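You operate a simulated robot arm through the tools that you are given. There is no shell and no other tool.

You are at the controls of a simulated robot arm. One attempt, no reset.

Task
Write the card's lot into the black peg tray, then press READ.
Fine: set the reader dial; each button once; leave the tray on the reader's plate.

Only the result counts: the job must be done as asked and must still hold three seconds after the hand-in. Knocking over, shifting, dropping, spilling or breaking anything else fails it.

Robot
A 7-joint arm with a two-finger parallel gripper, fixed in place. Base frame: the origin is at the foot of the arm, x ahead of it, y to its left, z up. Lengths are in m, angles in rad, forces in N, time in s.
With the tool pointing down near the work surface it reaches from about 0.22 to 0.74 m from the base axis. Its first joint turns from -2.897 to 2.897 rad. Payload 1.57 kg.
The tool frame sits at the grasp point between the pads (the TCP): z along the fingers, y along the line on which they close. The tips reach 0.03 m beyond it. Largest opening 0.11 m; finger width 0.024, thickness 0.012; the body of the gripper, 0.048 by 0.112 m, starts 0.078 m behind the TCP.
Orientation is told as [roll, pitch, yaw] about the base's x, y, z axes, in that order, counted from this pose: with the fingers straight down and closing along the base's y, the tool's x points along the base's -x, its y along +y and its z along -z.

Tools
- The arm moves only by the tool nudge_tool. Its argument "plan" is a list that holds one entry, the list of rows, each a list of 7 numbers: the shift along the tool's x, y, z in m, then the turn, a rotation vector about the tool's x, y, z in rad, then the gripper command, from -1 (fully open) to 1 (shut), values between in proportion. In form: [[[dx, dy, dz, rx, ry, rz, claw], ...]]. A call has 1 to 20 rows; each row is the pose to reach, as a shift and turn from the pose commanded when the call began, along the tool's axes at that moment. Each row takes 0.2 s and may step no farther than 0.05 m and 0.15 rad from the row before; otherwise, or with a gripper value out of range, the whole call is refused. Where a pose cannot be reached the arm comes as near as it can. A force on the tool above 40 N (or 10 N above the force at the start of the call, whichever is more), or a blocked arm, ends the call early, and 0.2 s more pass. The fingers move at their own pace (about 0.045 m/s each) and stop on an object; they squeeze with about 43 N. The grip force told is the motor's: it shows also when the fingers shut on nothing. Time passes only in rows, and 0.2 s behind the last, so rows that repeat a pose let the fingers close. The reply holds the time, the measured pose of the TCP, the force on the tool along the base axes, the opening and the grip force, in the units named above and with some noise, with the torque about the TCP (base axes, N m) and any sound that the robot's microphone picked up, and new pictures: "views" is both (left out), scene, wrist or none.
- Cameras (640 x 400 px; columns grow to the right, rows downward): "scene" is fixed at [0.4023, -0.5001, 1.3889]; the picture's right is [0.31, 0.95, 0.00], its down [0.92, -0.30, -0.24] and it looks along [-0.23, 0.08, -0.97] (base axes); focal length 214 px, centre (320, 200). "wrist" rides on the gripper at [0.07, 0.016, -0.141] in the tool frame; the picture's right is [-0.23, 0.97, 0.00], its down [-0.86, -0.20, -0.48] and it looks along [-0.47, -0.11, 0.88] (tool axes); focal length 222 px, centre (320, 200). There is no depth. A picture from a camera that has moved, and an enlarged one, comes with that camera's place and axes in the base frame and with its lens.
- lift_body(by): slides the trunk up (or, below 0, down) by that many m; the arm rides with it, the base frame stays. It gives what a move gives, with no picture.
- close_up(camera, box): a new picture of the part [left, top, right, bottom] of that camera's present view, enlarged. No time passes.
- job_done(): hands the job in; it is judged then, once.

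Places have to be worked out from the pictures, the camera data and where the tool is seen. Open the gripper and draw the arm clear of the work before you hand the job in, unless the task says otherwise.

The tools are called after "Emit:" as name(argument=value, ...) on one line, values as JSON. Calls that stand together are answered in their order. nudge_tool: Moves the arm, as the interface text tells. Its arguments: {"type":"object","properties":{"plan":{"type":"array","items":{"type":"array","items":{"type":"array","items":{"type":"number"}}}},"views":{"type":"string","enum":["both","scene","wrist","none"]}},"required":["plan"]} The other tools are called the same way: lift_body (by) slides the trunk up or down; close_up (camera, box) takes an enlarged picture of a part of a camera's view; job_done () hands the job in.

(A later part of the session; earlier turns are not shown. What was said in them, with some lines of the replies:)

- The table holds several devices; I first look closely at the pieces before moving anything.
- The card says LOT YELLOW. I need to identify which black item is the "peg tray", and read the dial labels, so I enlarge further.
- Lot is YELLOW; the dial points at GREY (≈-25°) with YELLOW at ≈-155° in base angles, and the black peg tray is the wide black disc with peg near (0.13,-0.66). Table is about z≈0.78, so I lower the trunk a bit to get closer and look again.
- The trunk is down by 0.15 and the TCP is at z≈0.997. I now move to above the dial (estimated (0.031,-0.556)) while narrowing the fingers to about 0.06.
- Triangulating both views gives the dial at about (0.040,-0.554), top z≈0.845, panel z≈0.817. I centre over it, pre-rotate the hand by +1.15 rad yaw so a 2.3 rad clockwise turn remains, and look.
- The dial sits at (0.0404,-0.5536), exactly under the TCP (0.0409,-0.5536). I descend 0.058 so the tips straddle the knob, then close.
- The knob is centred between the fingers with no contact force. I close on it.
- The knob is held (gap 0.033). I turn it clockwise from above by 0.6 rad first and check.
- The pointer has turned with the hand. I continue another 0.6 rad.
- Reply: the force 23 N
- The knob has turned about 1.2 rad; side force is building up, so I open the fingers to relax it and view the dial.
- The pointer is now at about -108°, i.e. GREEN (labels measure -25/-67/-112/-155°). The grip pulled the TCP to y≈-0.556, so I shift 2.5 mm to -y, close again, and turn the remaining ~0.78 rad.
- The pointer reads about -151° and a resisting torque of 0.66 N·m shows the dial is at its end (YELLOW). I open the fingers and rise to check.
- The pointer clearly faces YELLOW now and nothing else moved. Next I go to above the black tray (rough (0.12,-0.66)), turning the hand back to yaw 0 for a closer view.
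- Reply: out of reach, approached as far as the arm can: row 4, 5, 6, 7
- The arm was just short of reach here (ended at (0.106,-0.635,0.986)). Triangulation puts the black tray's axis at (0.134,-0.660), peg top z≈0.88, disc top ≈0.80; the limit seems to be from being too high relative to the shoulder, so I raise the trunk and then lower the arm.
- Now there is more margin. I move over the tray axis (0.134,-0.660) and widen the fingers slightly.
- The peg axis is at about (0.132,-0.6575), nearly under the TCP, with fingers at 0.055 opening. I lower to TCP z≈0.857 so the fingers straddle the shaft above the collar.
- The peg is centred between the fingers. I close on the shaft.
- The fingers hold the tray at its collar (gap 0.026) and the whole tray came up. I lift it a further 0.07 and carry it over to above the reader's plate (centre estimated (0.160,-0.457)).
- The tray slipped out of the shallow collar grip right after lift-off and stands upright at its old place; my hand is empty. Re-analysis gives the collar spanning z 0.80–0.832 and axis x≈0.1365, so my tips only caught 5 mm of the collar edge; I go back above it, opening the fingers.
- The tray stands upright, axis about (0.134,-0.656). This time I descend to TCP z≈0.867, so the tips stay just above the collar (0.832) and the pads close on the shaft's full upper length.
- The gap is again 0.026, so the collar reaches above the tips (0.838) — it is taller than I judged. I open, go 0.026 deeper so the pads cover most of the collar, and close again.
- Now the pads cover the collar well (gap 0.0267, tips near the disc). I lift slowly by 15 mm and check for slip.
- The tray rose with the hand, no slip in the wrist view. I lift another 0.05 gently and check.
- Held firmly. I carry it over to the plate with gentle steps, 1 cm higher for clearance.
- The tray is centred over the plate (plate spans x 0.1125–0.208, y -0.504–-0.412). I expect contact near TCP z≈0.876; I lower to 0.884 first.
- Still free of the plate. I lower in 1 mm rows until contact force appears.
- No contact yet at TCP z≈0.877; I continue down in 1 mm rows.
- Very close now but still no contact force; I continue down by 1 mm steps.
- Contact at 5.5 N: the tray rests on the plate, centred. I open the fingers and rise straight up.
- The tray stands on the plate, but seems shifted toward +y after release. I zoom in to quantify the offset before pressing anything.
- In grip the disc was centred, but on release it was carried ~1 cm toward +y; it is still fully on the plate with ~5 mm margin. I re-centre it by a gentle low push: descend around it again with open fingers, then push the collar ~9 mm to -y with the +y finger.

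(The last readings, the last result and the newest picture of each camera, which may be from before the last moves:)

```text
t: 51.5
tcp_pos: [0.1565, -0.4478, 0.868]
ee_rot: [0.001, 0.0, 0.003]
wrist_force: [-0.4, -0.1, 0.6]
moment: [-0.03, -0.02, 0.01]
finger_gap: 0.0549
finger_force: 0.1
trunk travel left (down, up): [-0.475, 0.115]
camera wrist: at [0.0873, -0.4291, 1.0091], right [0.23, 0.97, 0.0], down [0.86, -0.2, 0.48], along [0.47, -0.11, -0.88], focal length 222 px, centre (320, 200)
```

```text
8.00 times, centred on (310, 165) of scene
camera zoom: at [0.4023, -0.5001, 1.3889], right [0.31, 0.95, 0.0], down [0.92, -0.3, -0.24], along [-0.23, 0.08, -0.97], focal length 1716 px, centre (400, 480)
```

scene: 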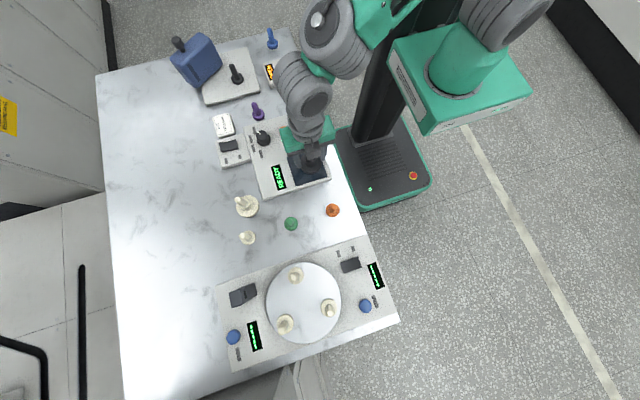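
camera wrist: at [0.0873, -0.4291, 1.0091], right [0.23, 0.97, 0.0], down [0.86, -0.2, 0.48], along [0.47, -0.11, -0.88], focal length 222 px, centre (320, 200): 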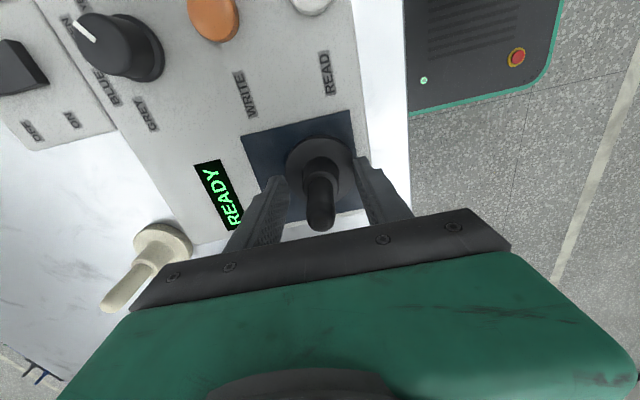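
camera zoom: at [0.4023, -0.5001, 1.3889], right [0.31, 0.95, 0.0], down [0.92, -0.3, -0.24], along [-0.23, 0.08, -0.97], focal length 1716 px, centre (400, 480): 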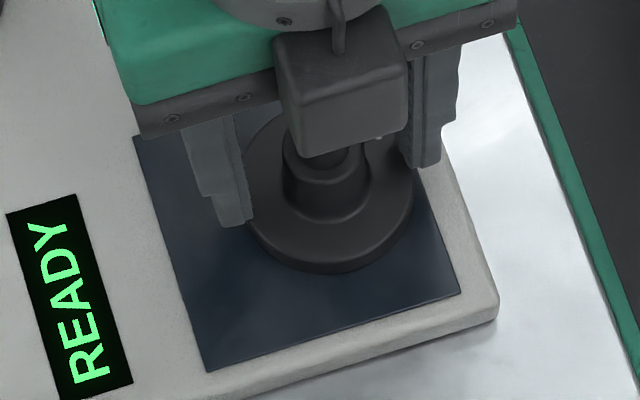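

The fingers straddle the collar symmetrically. I move the hand slowly to -y by 23 mm (about 14 mm free, 9 mm push), then back 9 mm to free the collar.

Emit:
nudge_tool(plan=[[[0, -0.006, 0, 0, 0, 0, 0.0], [0, -0.012, 0, 0, 0, 0, 0.0], [0, -0.015, 0, 0, 0, 0, 0.0], [0, -0.017, 0, 0, 0, 0, 0.0], [0, -0.019, 0, 0, 0, 0, 0.0], [0, -0.021, 0, 0, 0, 0, 0.0], [0, -0.023, 0, 0, 0, 0, 0.0], [0, -0.023, 0, 0, 0, 0, 0.0], [0, -0.014, 0, 0, 0, 0, 0.0], [0, -0.011, 0, 0, 0, 0, 0.0], [0, -0.011, 0, 0, 0, 0, 0.0]]])

Emit:
close_up(camera="wrist", box=[240, 80, 400, 220])

Emit:
close_up(camera="scene", box=[280, 140, 340, 190])

```text
t: 53.9
tcp_pos: [0.1571, -0.4583, 0.8693]
ee_rot: [-0.001, 0.0, 0.003]
wrist_force: [0.6, 0.1, -0.2]
moment: [-0.01, 0.04, 0.0]
finger_gap: 0.0554
finger_force: 0.1
trunk travel left (down, up): [-0.475, 0.115]
camera wrist: at [0.0881, -0.4399, 1.0104], right [0.23, 0.97, 0.0], down [0.86, -0.2, 0.48], along [0.47, -0.11, -0.88], focal length 222 px, centre (320, 200)
```

scene: 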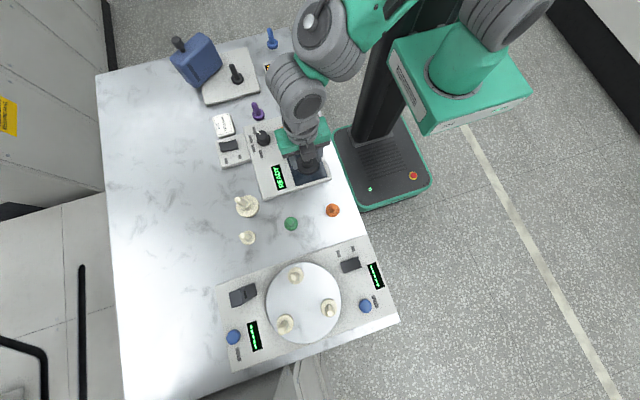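
wrist: 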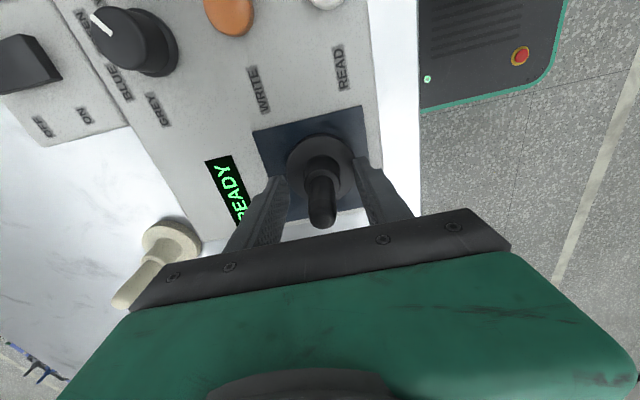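

```text
2.86 times, centred on (320, 150) of wrist
camera zoom: at [0.0881, -0.4399, 1.0104], right [0.23, 0.97, 0.0], down [0.86, -0.2, 0.48], along [0.47, -0.11, -0.88], focal length 635 px, centre (320, 343)
```

zoom: 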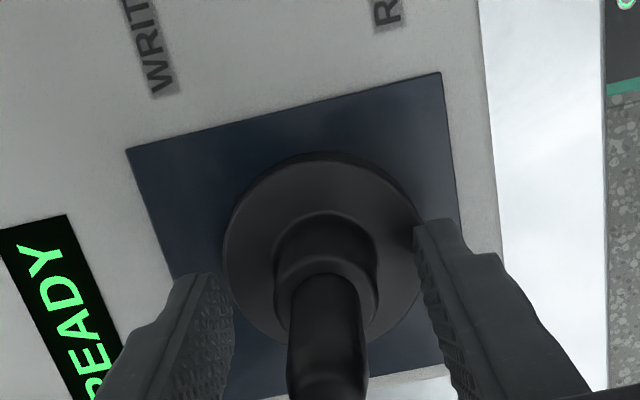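

```text
8.00 times, centred on (310, 165) of scene
camera zoom: at [0.4023, -0.5001, 1.3889], right [0.31, 0.95, 0.0], down [0.92, -0.3, -0.24], along [-0.23, 0.08, -0.97], focal length 1716 px, centre (400, 480)
```

zoom: 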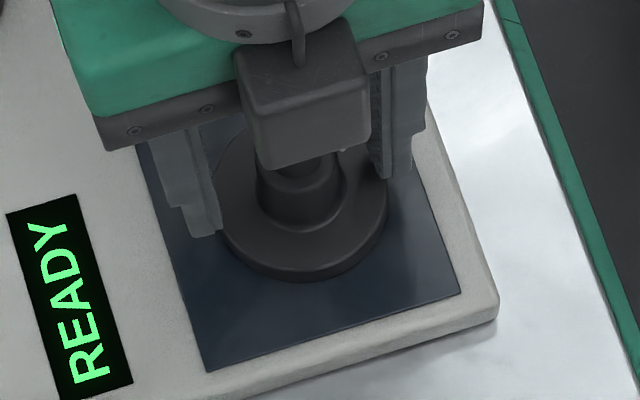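

The disc is now nicely centred on the plate. I rise straight up, then close the fingers and move above the orange WRITE button (estimated (0.034,-0.489)).

Emit:
nudge_tool(plan=[[[0, 0, -0.02, 0, 0, 0, 0.0], [0, 0, -0.05, 0, 0, 0, 0.0], [0, 0, -0.08, 0, 0, 0, 0.0], [0, 0, -0.105, 0, 0, 0, 0.2], [0.03, -0.008, -0.105, 0, 0, 0, 0.6], [0.07, -0.018, -0.105, 0, 0, 0, 1], [0.1, -0.026, -0.1, 0, 0, 0, 1], [0.123, -0.031, -0.08, 0, 0, 0, 1], [0.123, -0.031, -0.06, 0, 0, 0, 1], [0.123, -0.031, -0.05, 0, 0, 0, 1], [0.123, -0.031, -0.05, 0, 0, 0, 1]]])

Emit:
close_up(camera="scene", box=[240, 100, 340, 200])

Emit:
close_up(camera="wrist", box=[240, 80, 400, 220])

```text
t: 56.3
tcp_pos: [0.0339, -0.4887, 0.9196]
ee_rot: [-0.001, 0.0, 0.002]
wrist_force: [0.1, -0.5, -0.2]
moment: [0.05, 0.0, 0.0]
finger_gap: 0.0001
finger_force: 21.3
trunk travel left (down, up): [-0.475, 0.115]
camera wrist: at [-0.0353, -0.4702, 1.0603], right [0.23, 0.97, 0.0], down [0.86, -0.2, 0.48], along [0.47, -0.11, -0.88], focal length 222 px, centre (320, 200)
```

scene: 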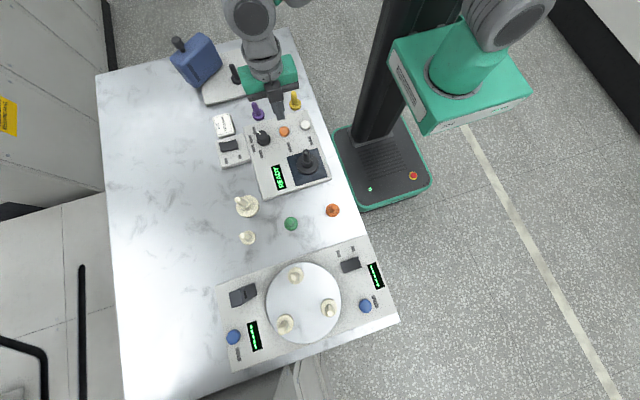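
wrist: 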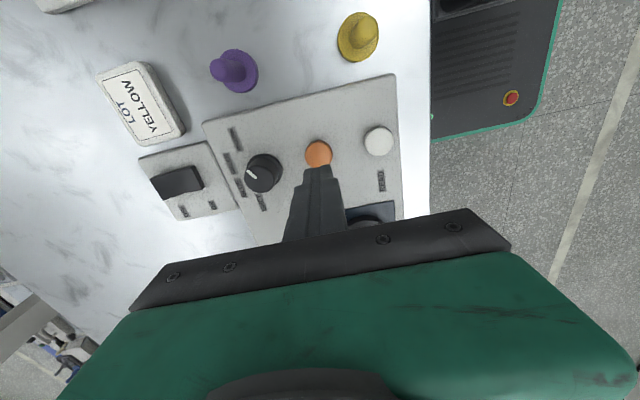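

```text
4.00 times, centred on (290, 150) of scene
camera zoom: at [0.4023, -0.5001, 1.3889], right [0.31, 0.95, 0.0], down [0.92, -0.3, -0.24], along [-0.23, 0.08, -0.97], focal length 858 px, centre (440, 400)
```

zoom: 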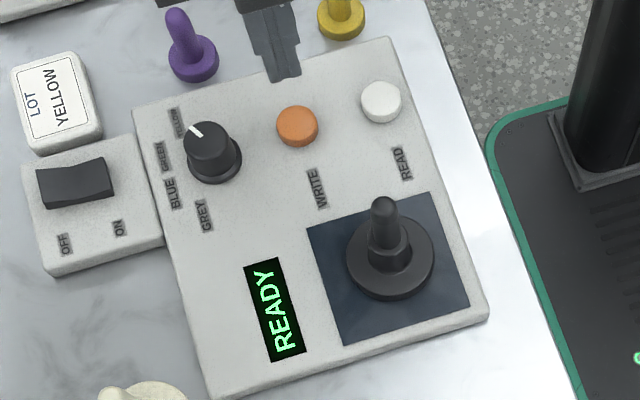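

```text
2.86 times, centred on (320, 150) of wrist
camera zoom: at [-0.0353, -0.4702, 1.0603], right [0.23, 0.97, 0.0], down [0.86, -0.2, 0.48], along [0.47, -0.11, -0.88], focal length 635 px, centre (320, 343)
```

zoom: 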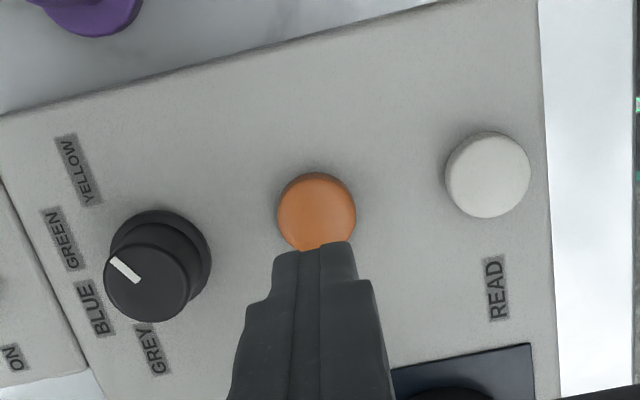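

The tip is right above the orange button (button ≈(0.036,-0.4885)); dial pointer still at YELLOW and tray centred. I descend to just above the button.

Emit:
nudge_tool(plan=[[[-0.002, 0, 0.02, 0, 0, 0, 1], [-0.002, 0, 0.04, 0, 0, 0, 1], [-0.002, 0, 0.055, 0, 0, 0, 1], [-0.002, 0, 0.06, 0, 0, 0, 1], [-0.002, 0, 0.06, 0, 0, 0, 1]]], views="both")

Emit:
close_up(camera="wrist", box=[260, 100, 380, 210])

Emit:
close_up(camera="scene", box=[255, 105, 325, 155])

```text
t: 57.5
tcp_pos: [0.0353, -0.4883, 0.8591]
ee_rot: [0.0, -0.001, 0.002]
wrist_force: [1.2, -0.4, 1.1]
moment: [0.02, -0.01, -0.01]
finger_gap: 0.0
finger_force: 21.1
trunk travel left (down, up): [-0.475, 0.115]
camera wrist: at [-0.0335, -0.4705, 1.001], right [0.23, 0.97, 0.0], down [0.86, -0.2, 0.48], along [0.47, -0.11, -0.88], focal length 222 px, centre (320, 200)
```

scene: 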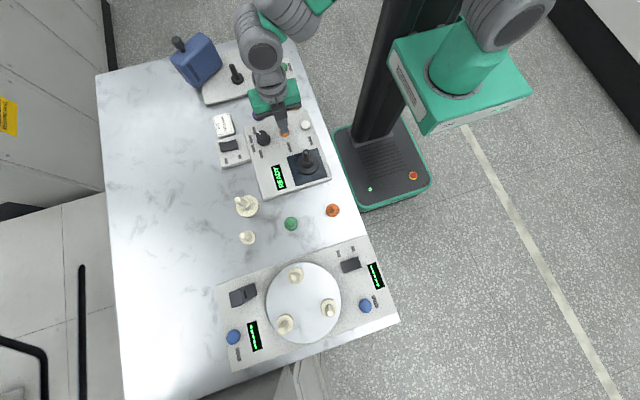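
wrist: 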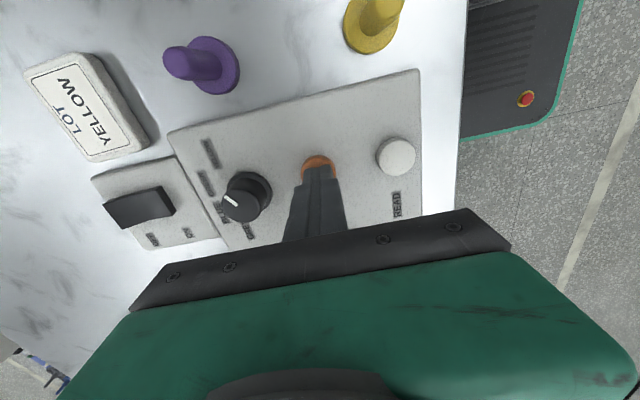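

```text
3.64 times, centred on (320, 155) of wrist
camera zoom: at [-0.0335, -0.4705, 1.001], right [0.23, 0.97, 0.0], down [0.86, -0.2, 0.48], along [0.47, -0.11, -0.88], focal length 808 px, centre (320, 364)
```

zoom: 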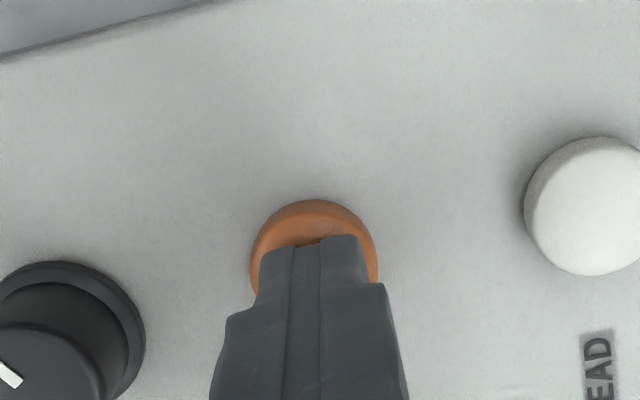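

```text
8.00 times, centred on (290, 130) of scene
camera zoom: at [0.4023, -0.5001, 1.3889], right [0.31, 0.95, 0.0], down [0.92, -0.3, -0.24], along [-0.23, 0.08, -0.97], focal length 1716 px, centre (560, 760)
```

zoom: 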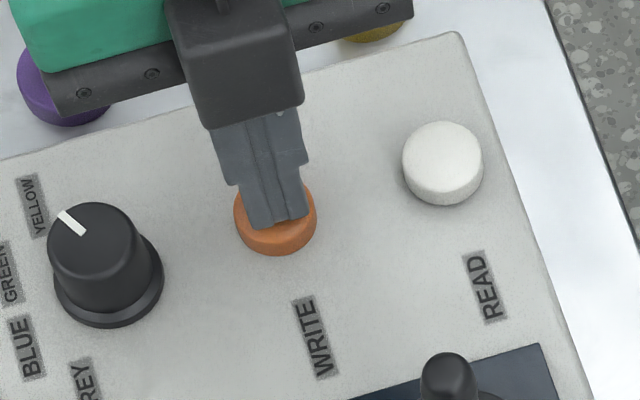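

The tip is centred on the orange button. I press in 1 mm steps while watching force and display.

Emit:
nudge_tool(plan=[[[0, 0, 0.002, 0, 0, 0, 1], [0, 0, 0.004, 0, 0, 0, 1], [0, 0, 0.005, 0, 0, 0, 1], [0, 0, 0.006, 0, 0, 0, 1]]], views="none")

Emit:
nudge_tool(plan=[[[0, 0, 0.001, 0, 0, 0, 1], [0, 0, 0.002, 0, 0, 0, 1], [0, 0, 0.003, 0, 0, 0, 1]]], views="scene")

```text
t: 58.5
tcp_pos: [0.0355, -0.4884, 0.8545]
ee_rot: [-0.004, -0.001, 0.001]
wrist_force: [-1.7, 7.2, 19.4]
moment: [0.17, 0.06, 0.04]
finger_gap: 0.0
finger_force: 21.1
trunk travel left (down, up): [-0.475, 0.115]
heard: click
```

```text
t: 59.3
tcp_pos: [0.035, -0.4887, 0.8516]
ee_rot: [-0.008, -0.002, 0.0]
wrist_force: [1.3, 3.7, 34.0]
moment: [0.12, -0.06, 0.0]
finger_gap: 0.0
finger_force: 21.5
trunk travel left (down, up): [-0.475, 0.115]
```

scene: 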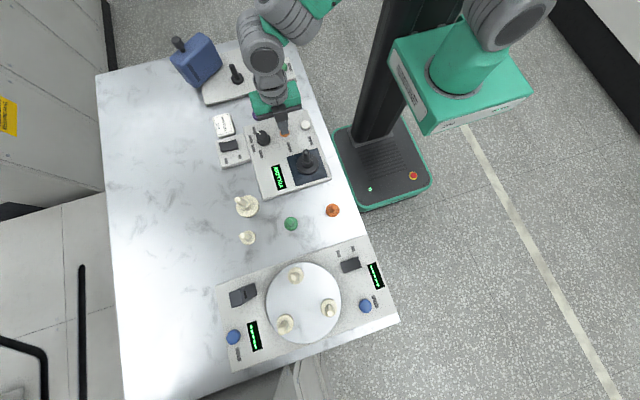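

A click was heard at the first press (19 N). I release straight up and read the display.

Emit:
nudge_tool(plan=[[[0, 0, -0.01, 0, 0, 0, 1], [0, 0, -0.03, 0, 0, 0, 1], [0, 0, -0.06, 0, 0, 0, 1], [0, 0, -0.06, 0, 0, 0, 1]]])

Emit:
close_up(camera="scene", box=[240, 110, 340, 210])

Emit:
close_up(camera="scene", box=[262, 155, 302, 200])

```text
t: 60.3
tcp_pos: [0.0362, -0.4899, 0.9106]
ee_rot: [0.001, 0.001, 0.002]
wrist_force: [-0.1, 0.2, -0.1]
moment: [-0.03, -0.01, -0.02]
finger_gap: 0.0001
finger_force: 20.9
trunk travel left (down, up): [-0.475, 0.115]
camera wrist: at [-0.0332, -0.4713, 1.0515], right [0.23, 0.97, 0.0], down [0.86, -0.2, 0.48], along [0.47, -0.11, -0.88], focal length 222 px, centre (320, 200)
```

scene: 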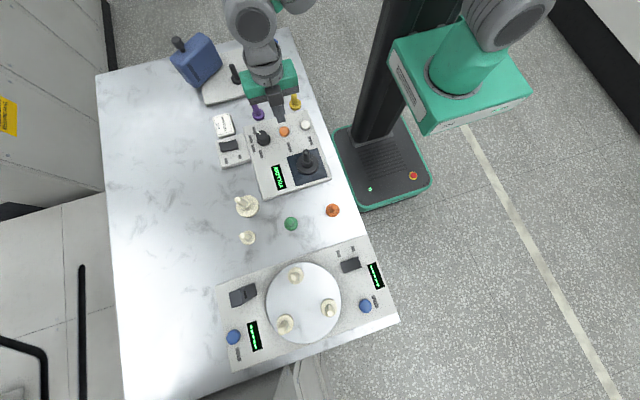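
wrist: 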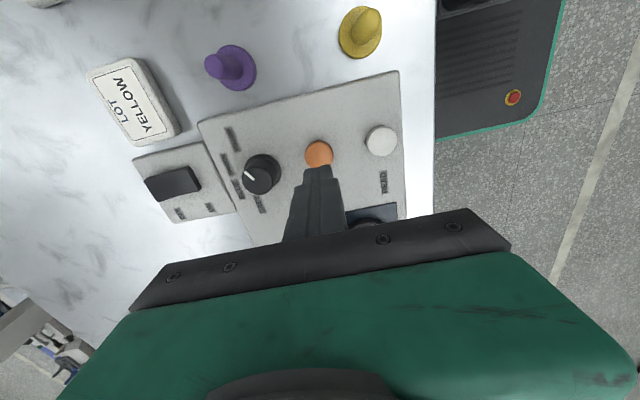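

```text
4.00 times, centred on (290, 160) of scene
camera zoom: at [0.4023, -0.5001, 1.3889], right [0.31, 0.95, 0.0], down [0.92, -0.3, -0.24], along [-0.23, 0.08, -0.97], focal length 858 px, centre (440, 360)
```

zoom: 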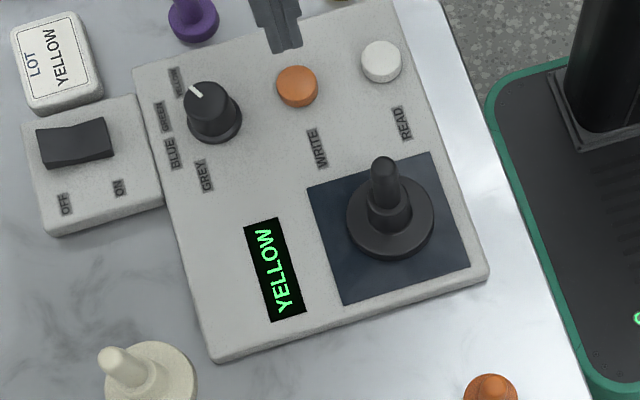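

```text
8.89 times, centred on (282, 178) of scene
camera zoom: at [0.4023, -0.5001, 1.3889], right [0.31, 0.95, 0.0], down [0.92, -0.3, -0.24], along [-0.23, 0.08, -0.97], focal length 1906 px, centre (658, 400)
```

zoom: 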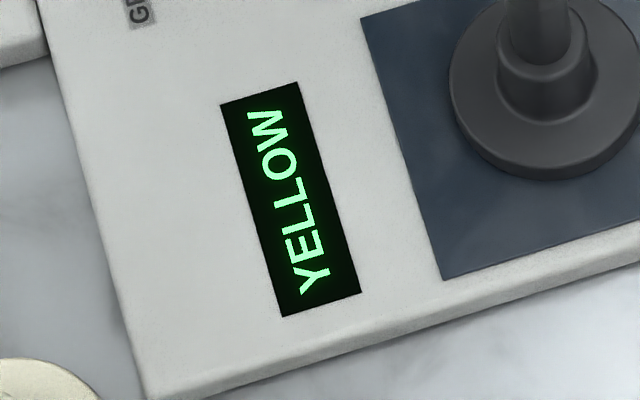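

The display shows YELLOW: the lot is written. I move to above the white READ button at (0.036,-0.4225).

Emit:
nudge_tool(plan=[[[0, 0.03, 0, 0, 0, 0, 1], [0, 0.066, 0, 0, 0, 0, 1], [0, 0.066, 0.02, 0, 0, 0, 1], [0, 0.066, 0.04, 0, 0, 0, 1], [0, 0.066, 0.048, 0, 0, 0, 1], [0, 0.066, 0.048, 0, 0, 0, 1]]])

Emit:
close_up(camera="wrist", box=[260, 100, 380, 210])

Emit:
close_up(camera="scene", box=[265, 100, 345, 200])

```text
t: 61.7
tcp_pos: [0.0372, -0.4229, 0.8614]
ee_rot: [0.0, 0.0, 0.002]
wrist_force: [0.4, -0.4, 0.5]
moment: [-0.01, 0.05, 0.0]
finger_gap: 0.0
finger_force: 21.3
trunk travel left (down, up): [-0.475, 0.115]
camera wrist: at [-0.0328, -0.4047, 1.0025], right [0.23, 0.97, 0.0], down [0.86, -0.2, 0.48], along [0.47, -0.11, -0.88], focal length 222 px, centre (320, 200)
```

scene: 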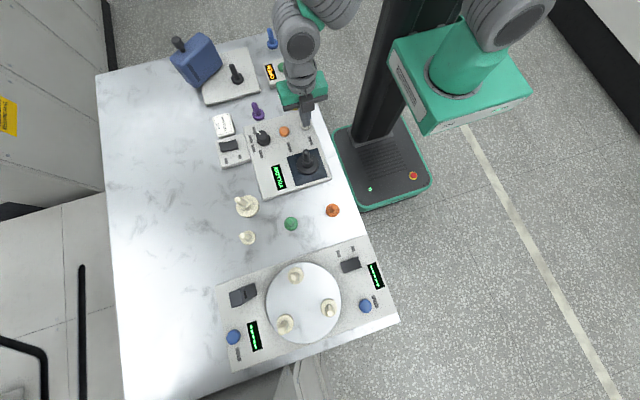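
wrist: 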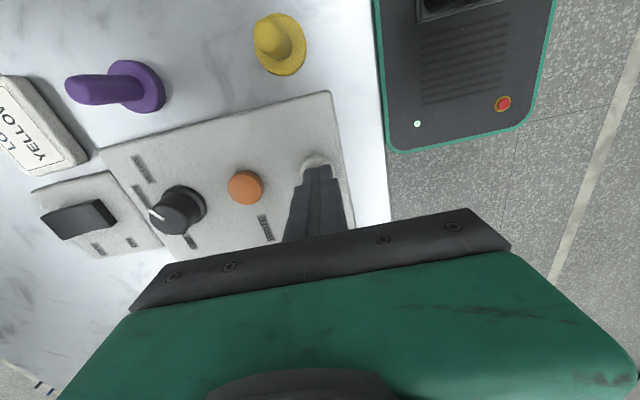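

```text
3.64 times, centred on (320, 155) of wrist
camera zoom: at [-0.0328, -0.4047, 1.0025], right [0.23, 0.97, 0.0], down [0.86, -0.2, 0.48], along [0.47, -0.11, -0.88], focal length 808 px, centre (320, 364)
```

zoom: 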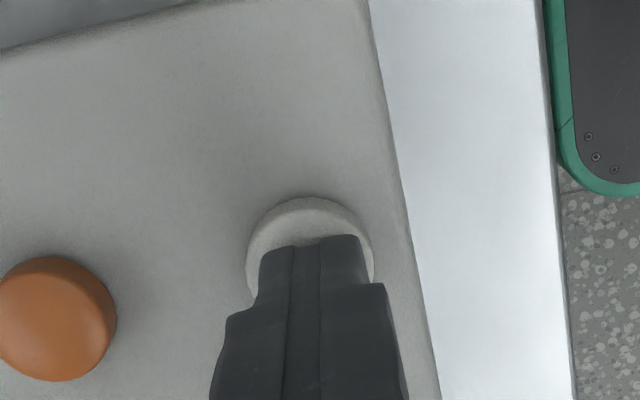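

```text
4.00 times, centred on (305, 150) of scene
camera zoom: at [0.4023, -0.5001, 1.3889], right [0.31, 0.95, 0.0], down [0.92, -0.3, -0.24], along [-0.23, 0.08, -0.97], focal length 858 px, centre (380, 400)
```

zoom: 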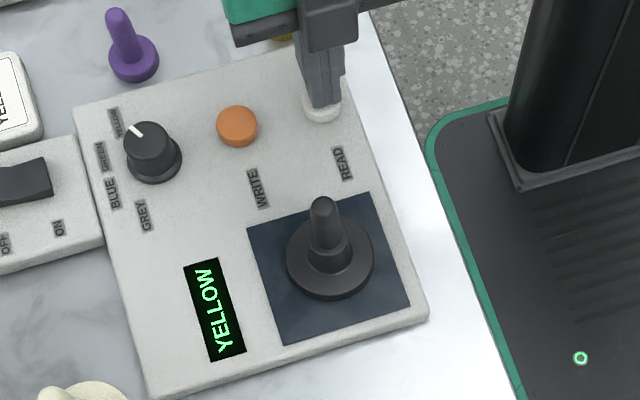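

The tip is centred on READ. I press the same way as before in one continuous motion.

Emit:
nudge_tool(plan=[[[0, 0, 0.003, 0, 0, 0, 1], [0, 0, 0.005, 0, 0, 0, 1], [0, 0, 0.006, 0, 0, 0, 1], [0, 0, 0.007, 0, 0, 0, 1], [0, 0, 0.008, 0, 0, 0, 1]]], views="scene")

Emit:
close_up(camera="scene", box=[265, 100, 345, 200])

```text
t: 62.9
tcp_pos: [0.0358, -0.4229, 0.8559]
ee_rot: [-0.001, 0.001, 0.001]
wrist_force: [4.3, 4.0, 15.2]
moment: [0.12, -0.07, -0.01]
finger_gap: 0.0
finger_force: 21.9
trunk travel left (down, up): [-0.475, 0.115]
heard: click
```

scene: 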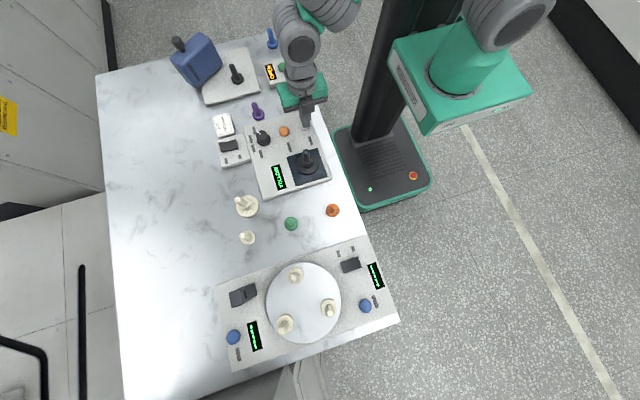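

```text
4.00 times, centred on (305, 150) of scene
camera zoom: at [0.4023, -0.5001, 1.3889], right [0.31, 0.95, 0.0], down [0.92, -0.3, -0.24], along [-0.23, 0.08, -0.97], focal length 858 px, centre (380, 400)
```

zoom: 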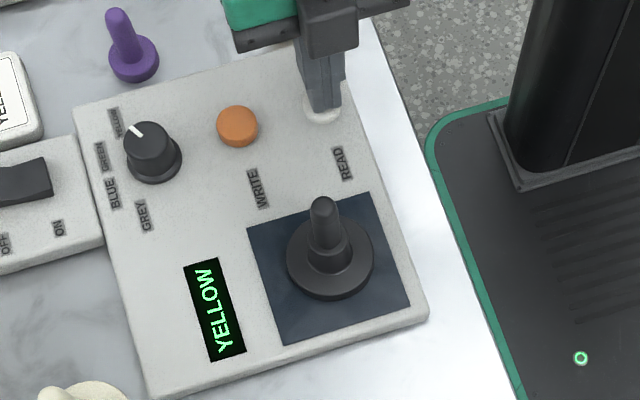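

READ clicked and the display reads YELLOW. I release straight up, then draw the arm clear and open the gripper high above.

Emit:
nudge_tool(plan=[[[0, 0, -0.01, 0, 0, 0, 1], [0, 0, -0.04, 0, 0, 0, 1], [0, 0, -0.08, 0, 0, 0, 1], [0, 0, -0.12, 0, 0, 0, 1], [0, 0, -0.16, 0, 0, 0, 0], [0.03, 0, -0.2, 0, 0, 0, -1], [0.05, 0, -0.22, 0, 0, 0, -1], [0.05, 0, -0.22, 0, 0, 0, -1], [0.05, 0, -0.22, 0, 0, 0, -1], [0.05, 0, -0.22, 0, 0, 0, -1]]])

Emit:
close_up(camera="scene", box=[205, 100, 345, 210])

Emit:
close_up(camera="wrist", box=[150, 60, 400, 220])

```text
t: 65.1
tcp_pos: [-0.0158, -0.4224, 1.0753]
ee_rot: [-0.001, 0.001, 0.0]
wrist_force: [0.0, -0.2, 1.2]
moment: [0.02, -0.02, 0.0]
finger_gap: 0.11
finger_force: 0.0
trunk travel left (down, up): [-0.475, 0.115]
camera wrist: at [-0.0838, -0.4038, 1.2162], right [0.23, 0.97, 0.0], down [0.86, -0.2, 0.48], along [0.47, -0.11, -0.88], focal length 222 px, centre (320, 200)
```

scene: 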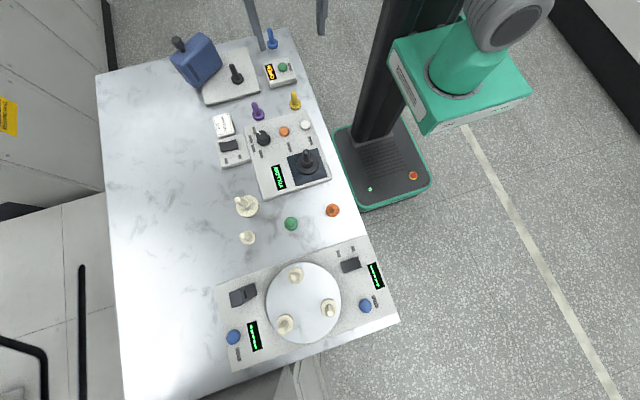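
wrist: 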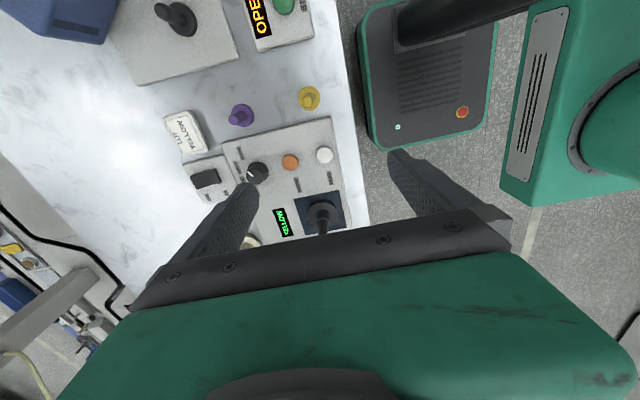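

```text
3.64 times, centred on (275, 155) of scene
camera zoom: at [0.4023, -0.5001, 1.3889], right [0.31, 0.95, 0.0], down [0.92, -0.3, -0.24], along [-0.23, 0.08, -0.97], focal length 780 px, centre (484, 364)
```

zoom: 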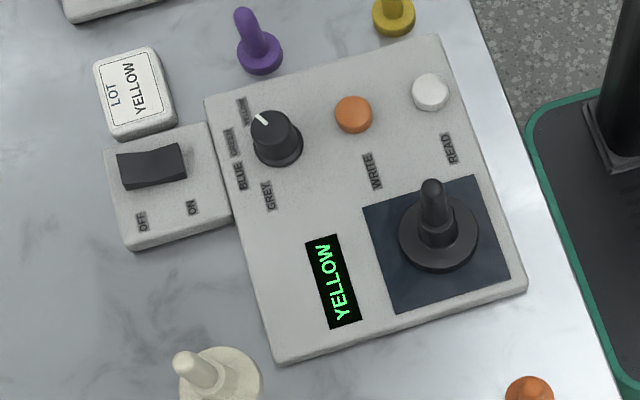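

```text
2.50 times, centred on (275, 140) of wrist
camera zoom: at [-0.0838, -0.4038, 1.2162], right [0.23, 0.97, 0.0], down [0.86, -0.2, 0.48], along [0.47, -0.11, -0.88], focal length 555 px, centre (432, 350)
```

zoom: 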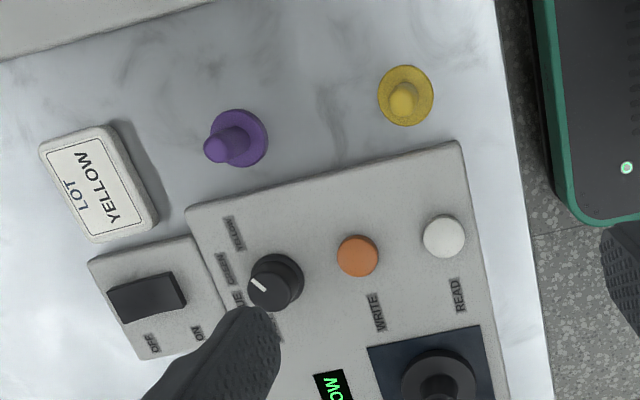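

The dial is at YELLOW, WRITE and READ were each pressed once, and the display reads YELLOW after READ. The tray stands centred on the plate, nothing else has moved, and the gripper is open and clear. I hand the job in.

Emit:
job_done()

```text
The job is handed in.
```

I wrote lot YELLOW from the card into the black peg tray and pressed READ. The display showed YELLOW after both WRITE and READ.

- **Dial:** turned from GREY to YELLOW.
- **Buttons:** WRITE and READ were each pressed once, with one click heard per press.
- **Tray:** it stands upright near the centre of the reader's plate.
- **Slip:** on the first lift the tray slid out of the grip and dropped a short way. It landed upright, within about 2 mm of where it started. I then gripped it deeper on the collar to carry it.
- **Re-centring:** on release the tray shifted about 1 cm toward the plate's edge, so I nudged it back before pressing anything.
- **Everything else:** nothing else looked moved in the last pictures. The gripper was open and clear of the work when I handed in.

The job is handed in; no verdict came back with the hand-in.
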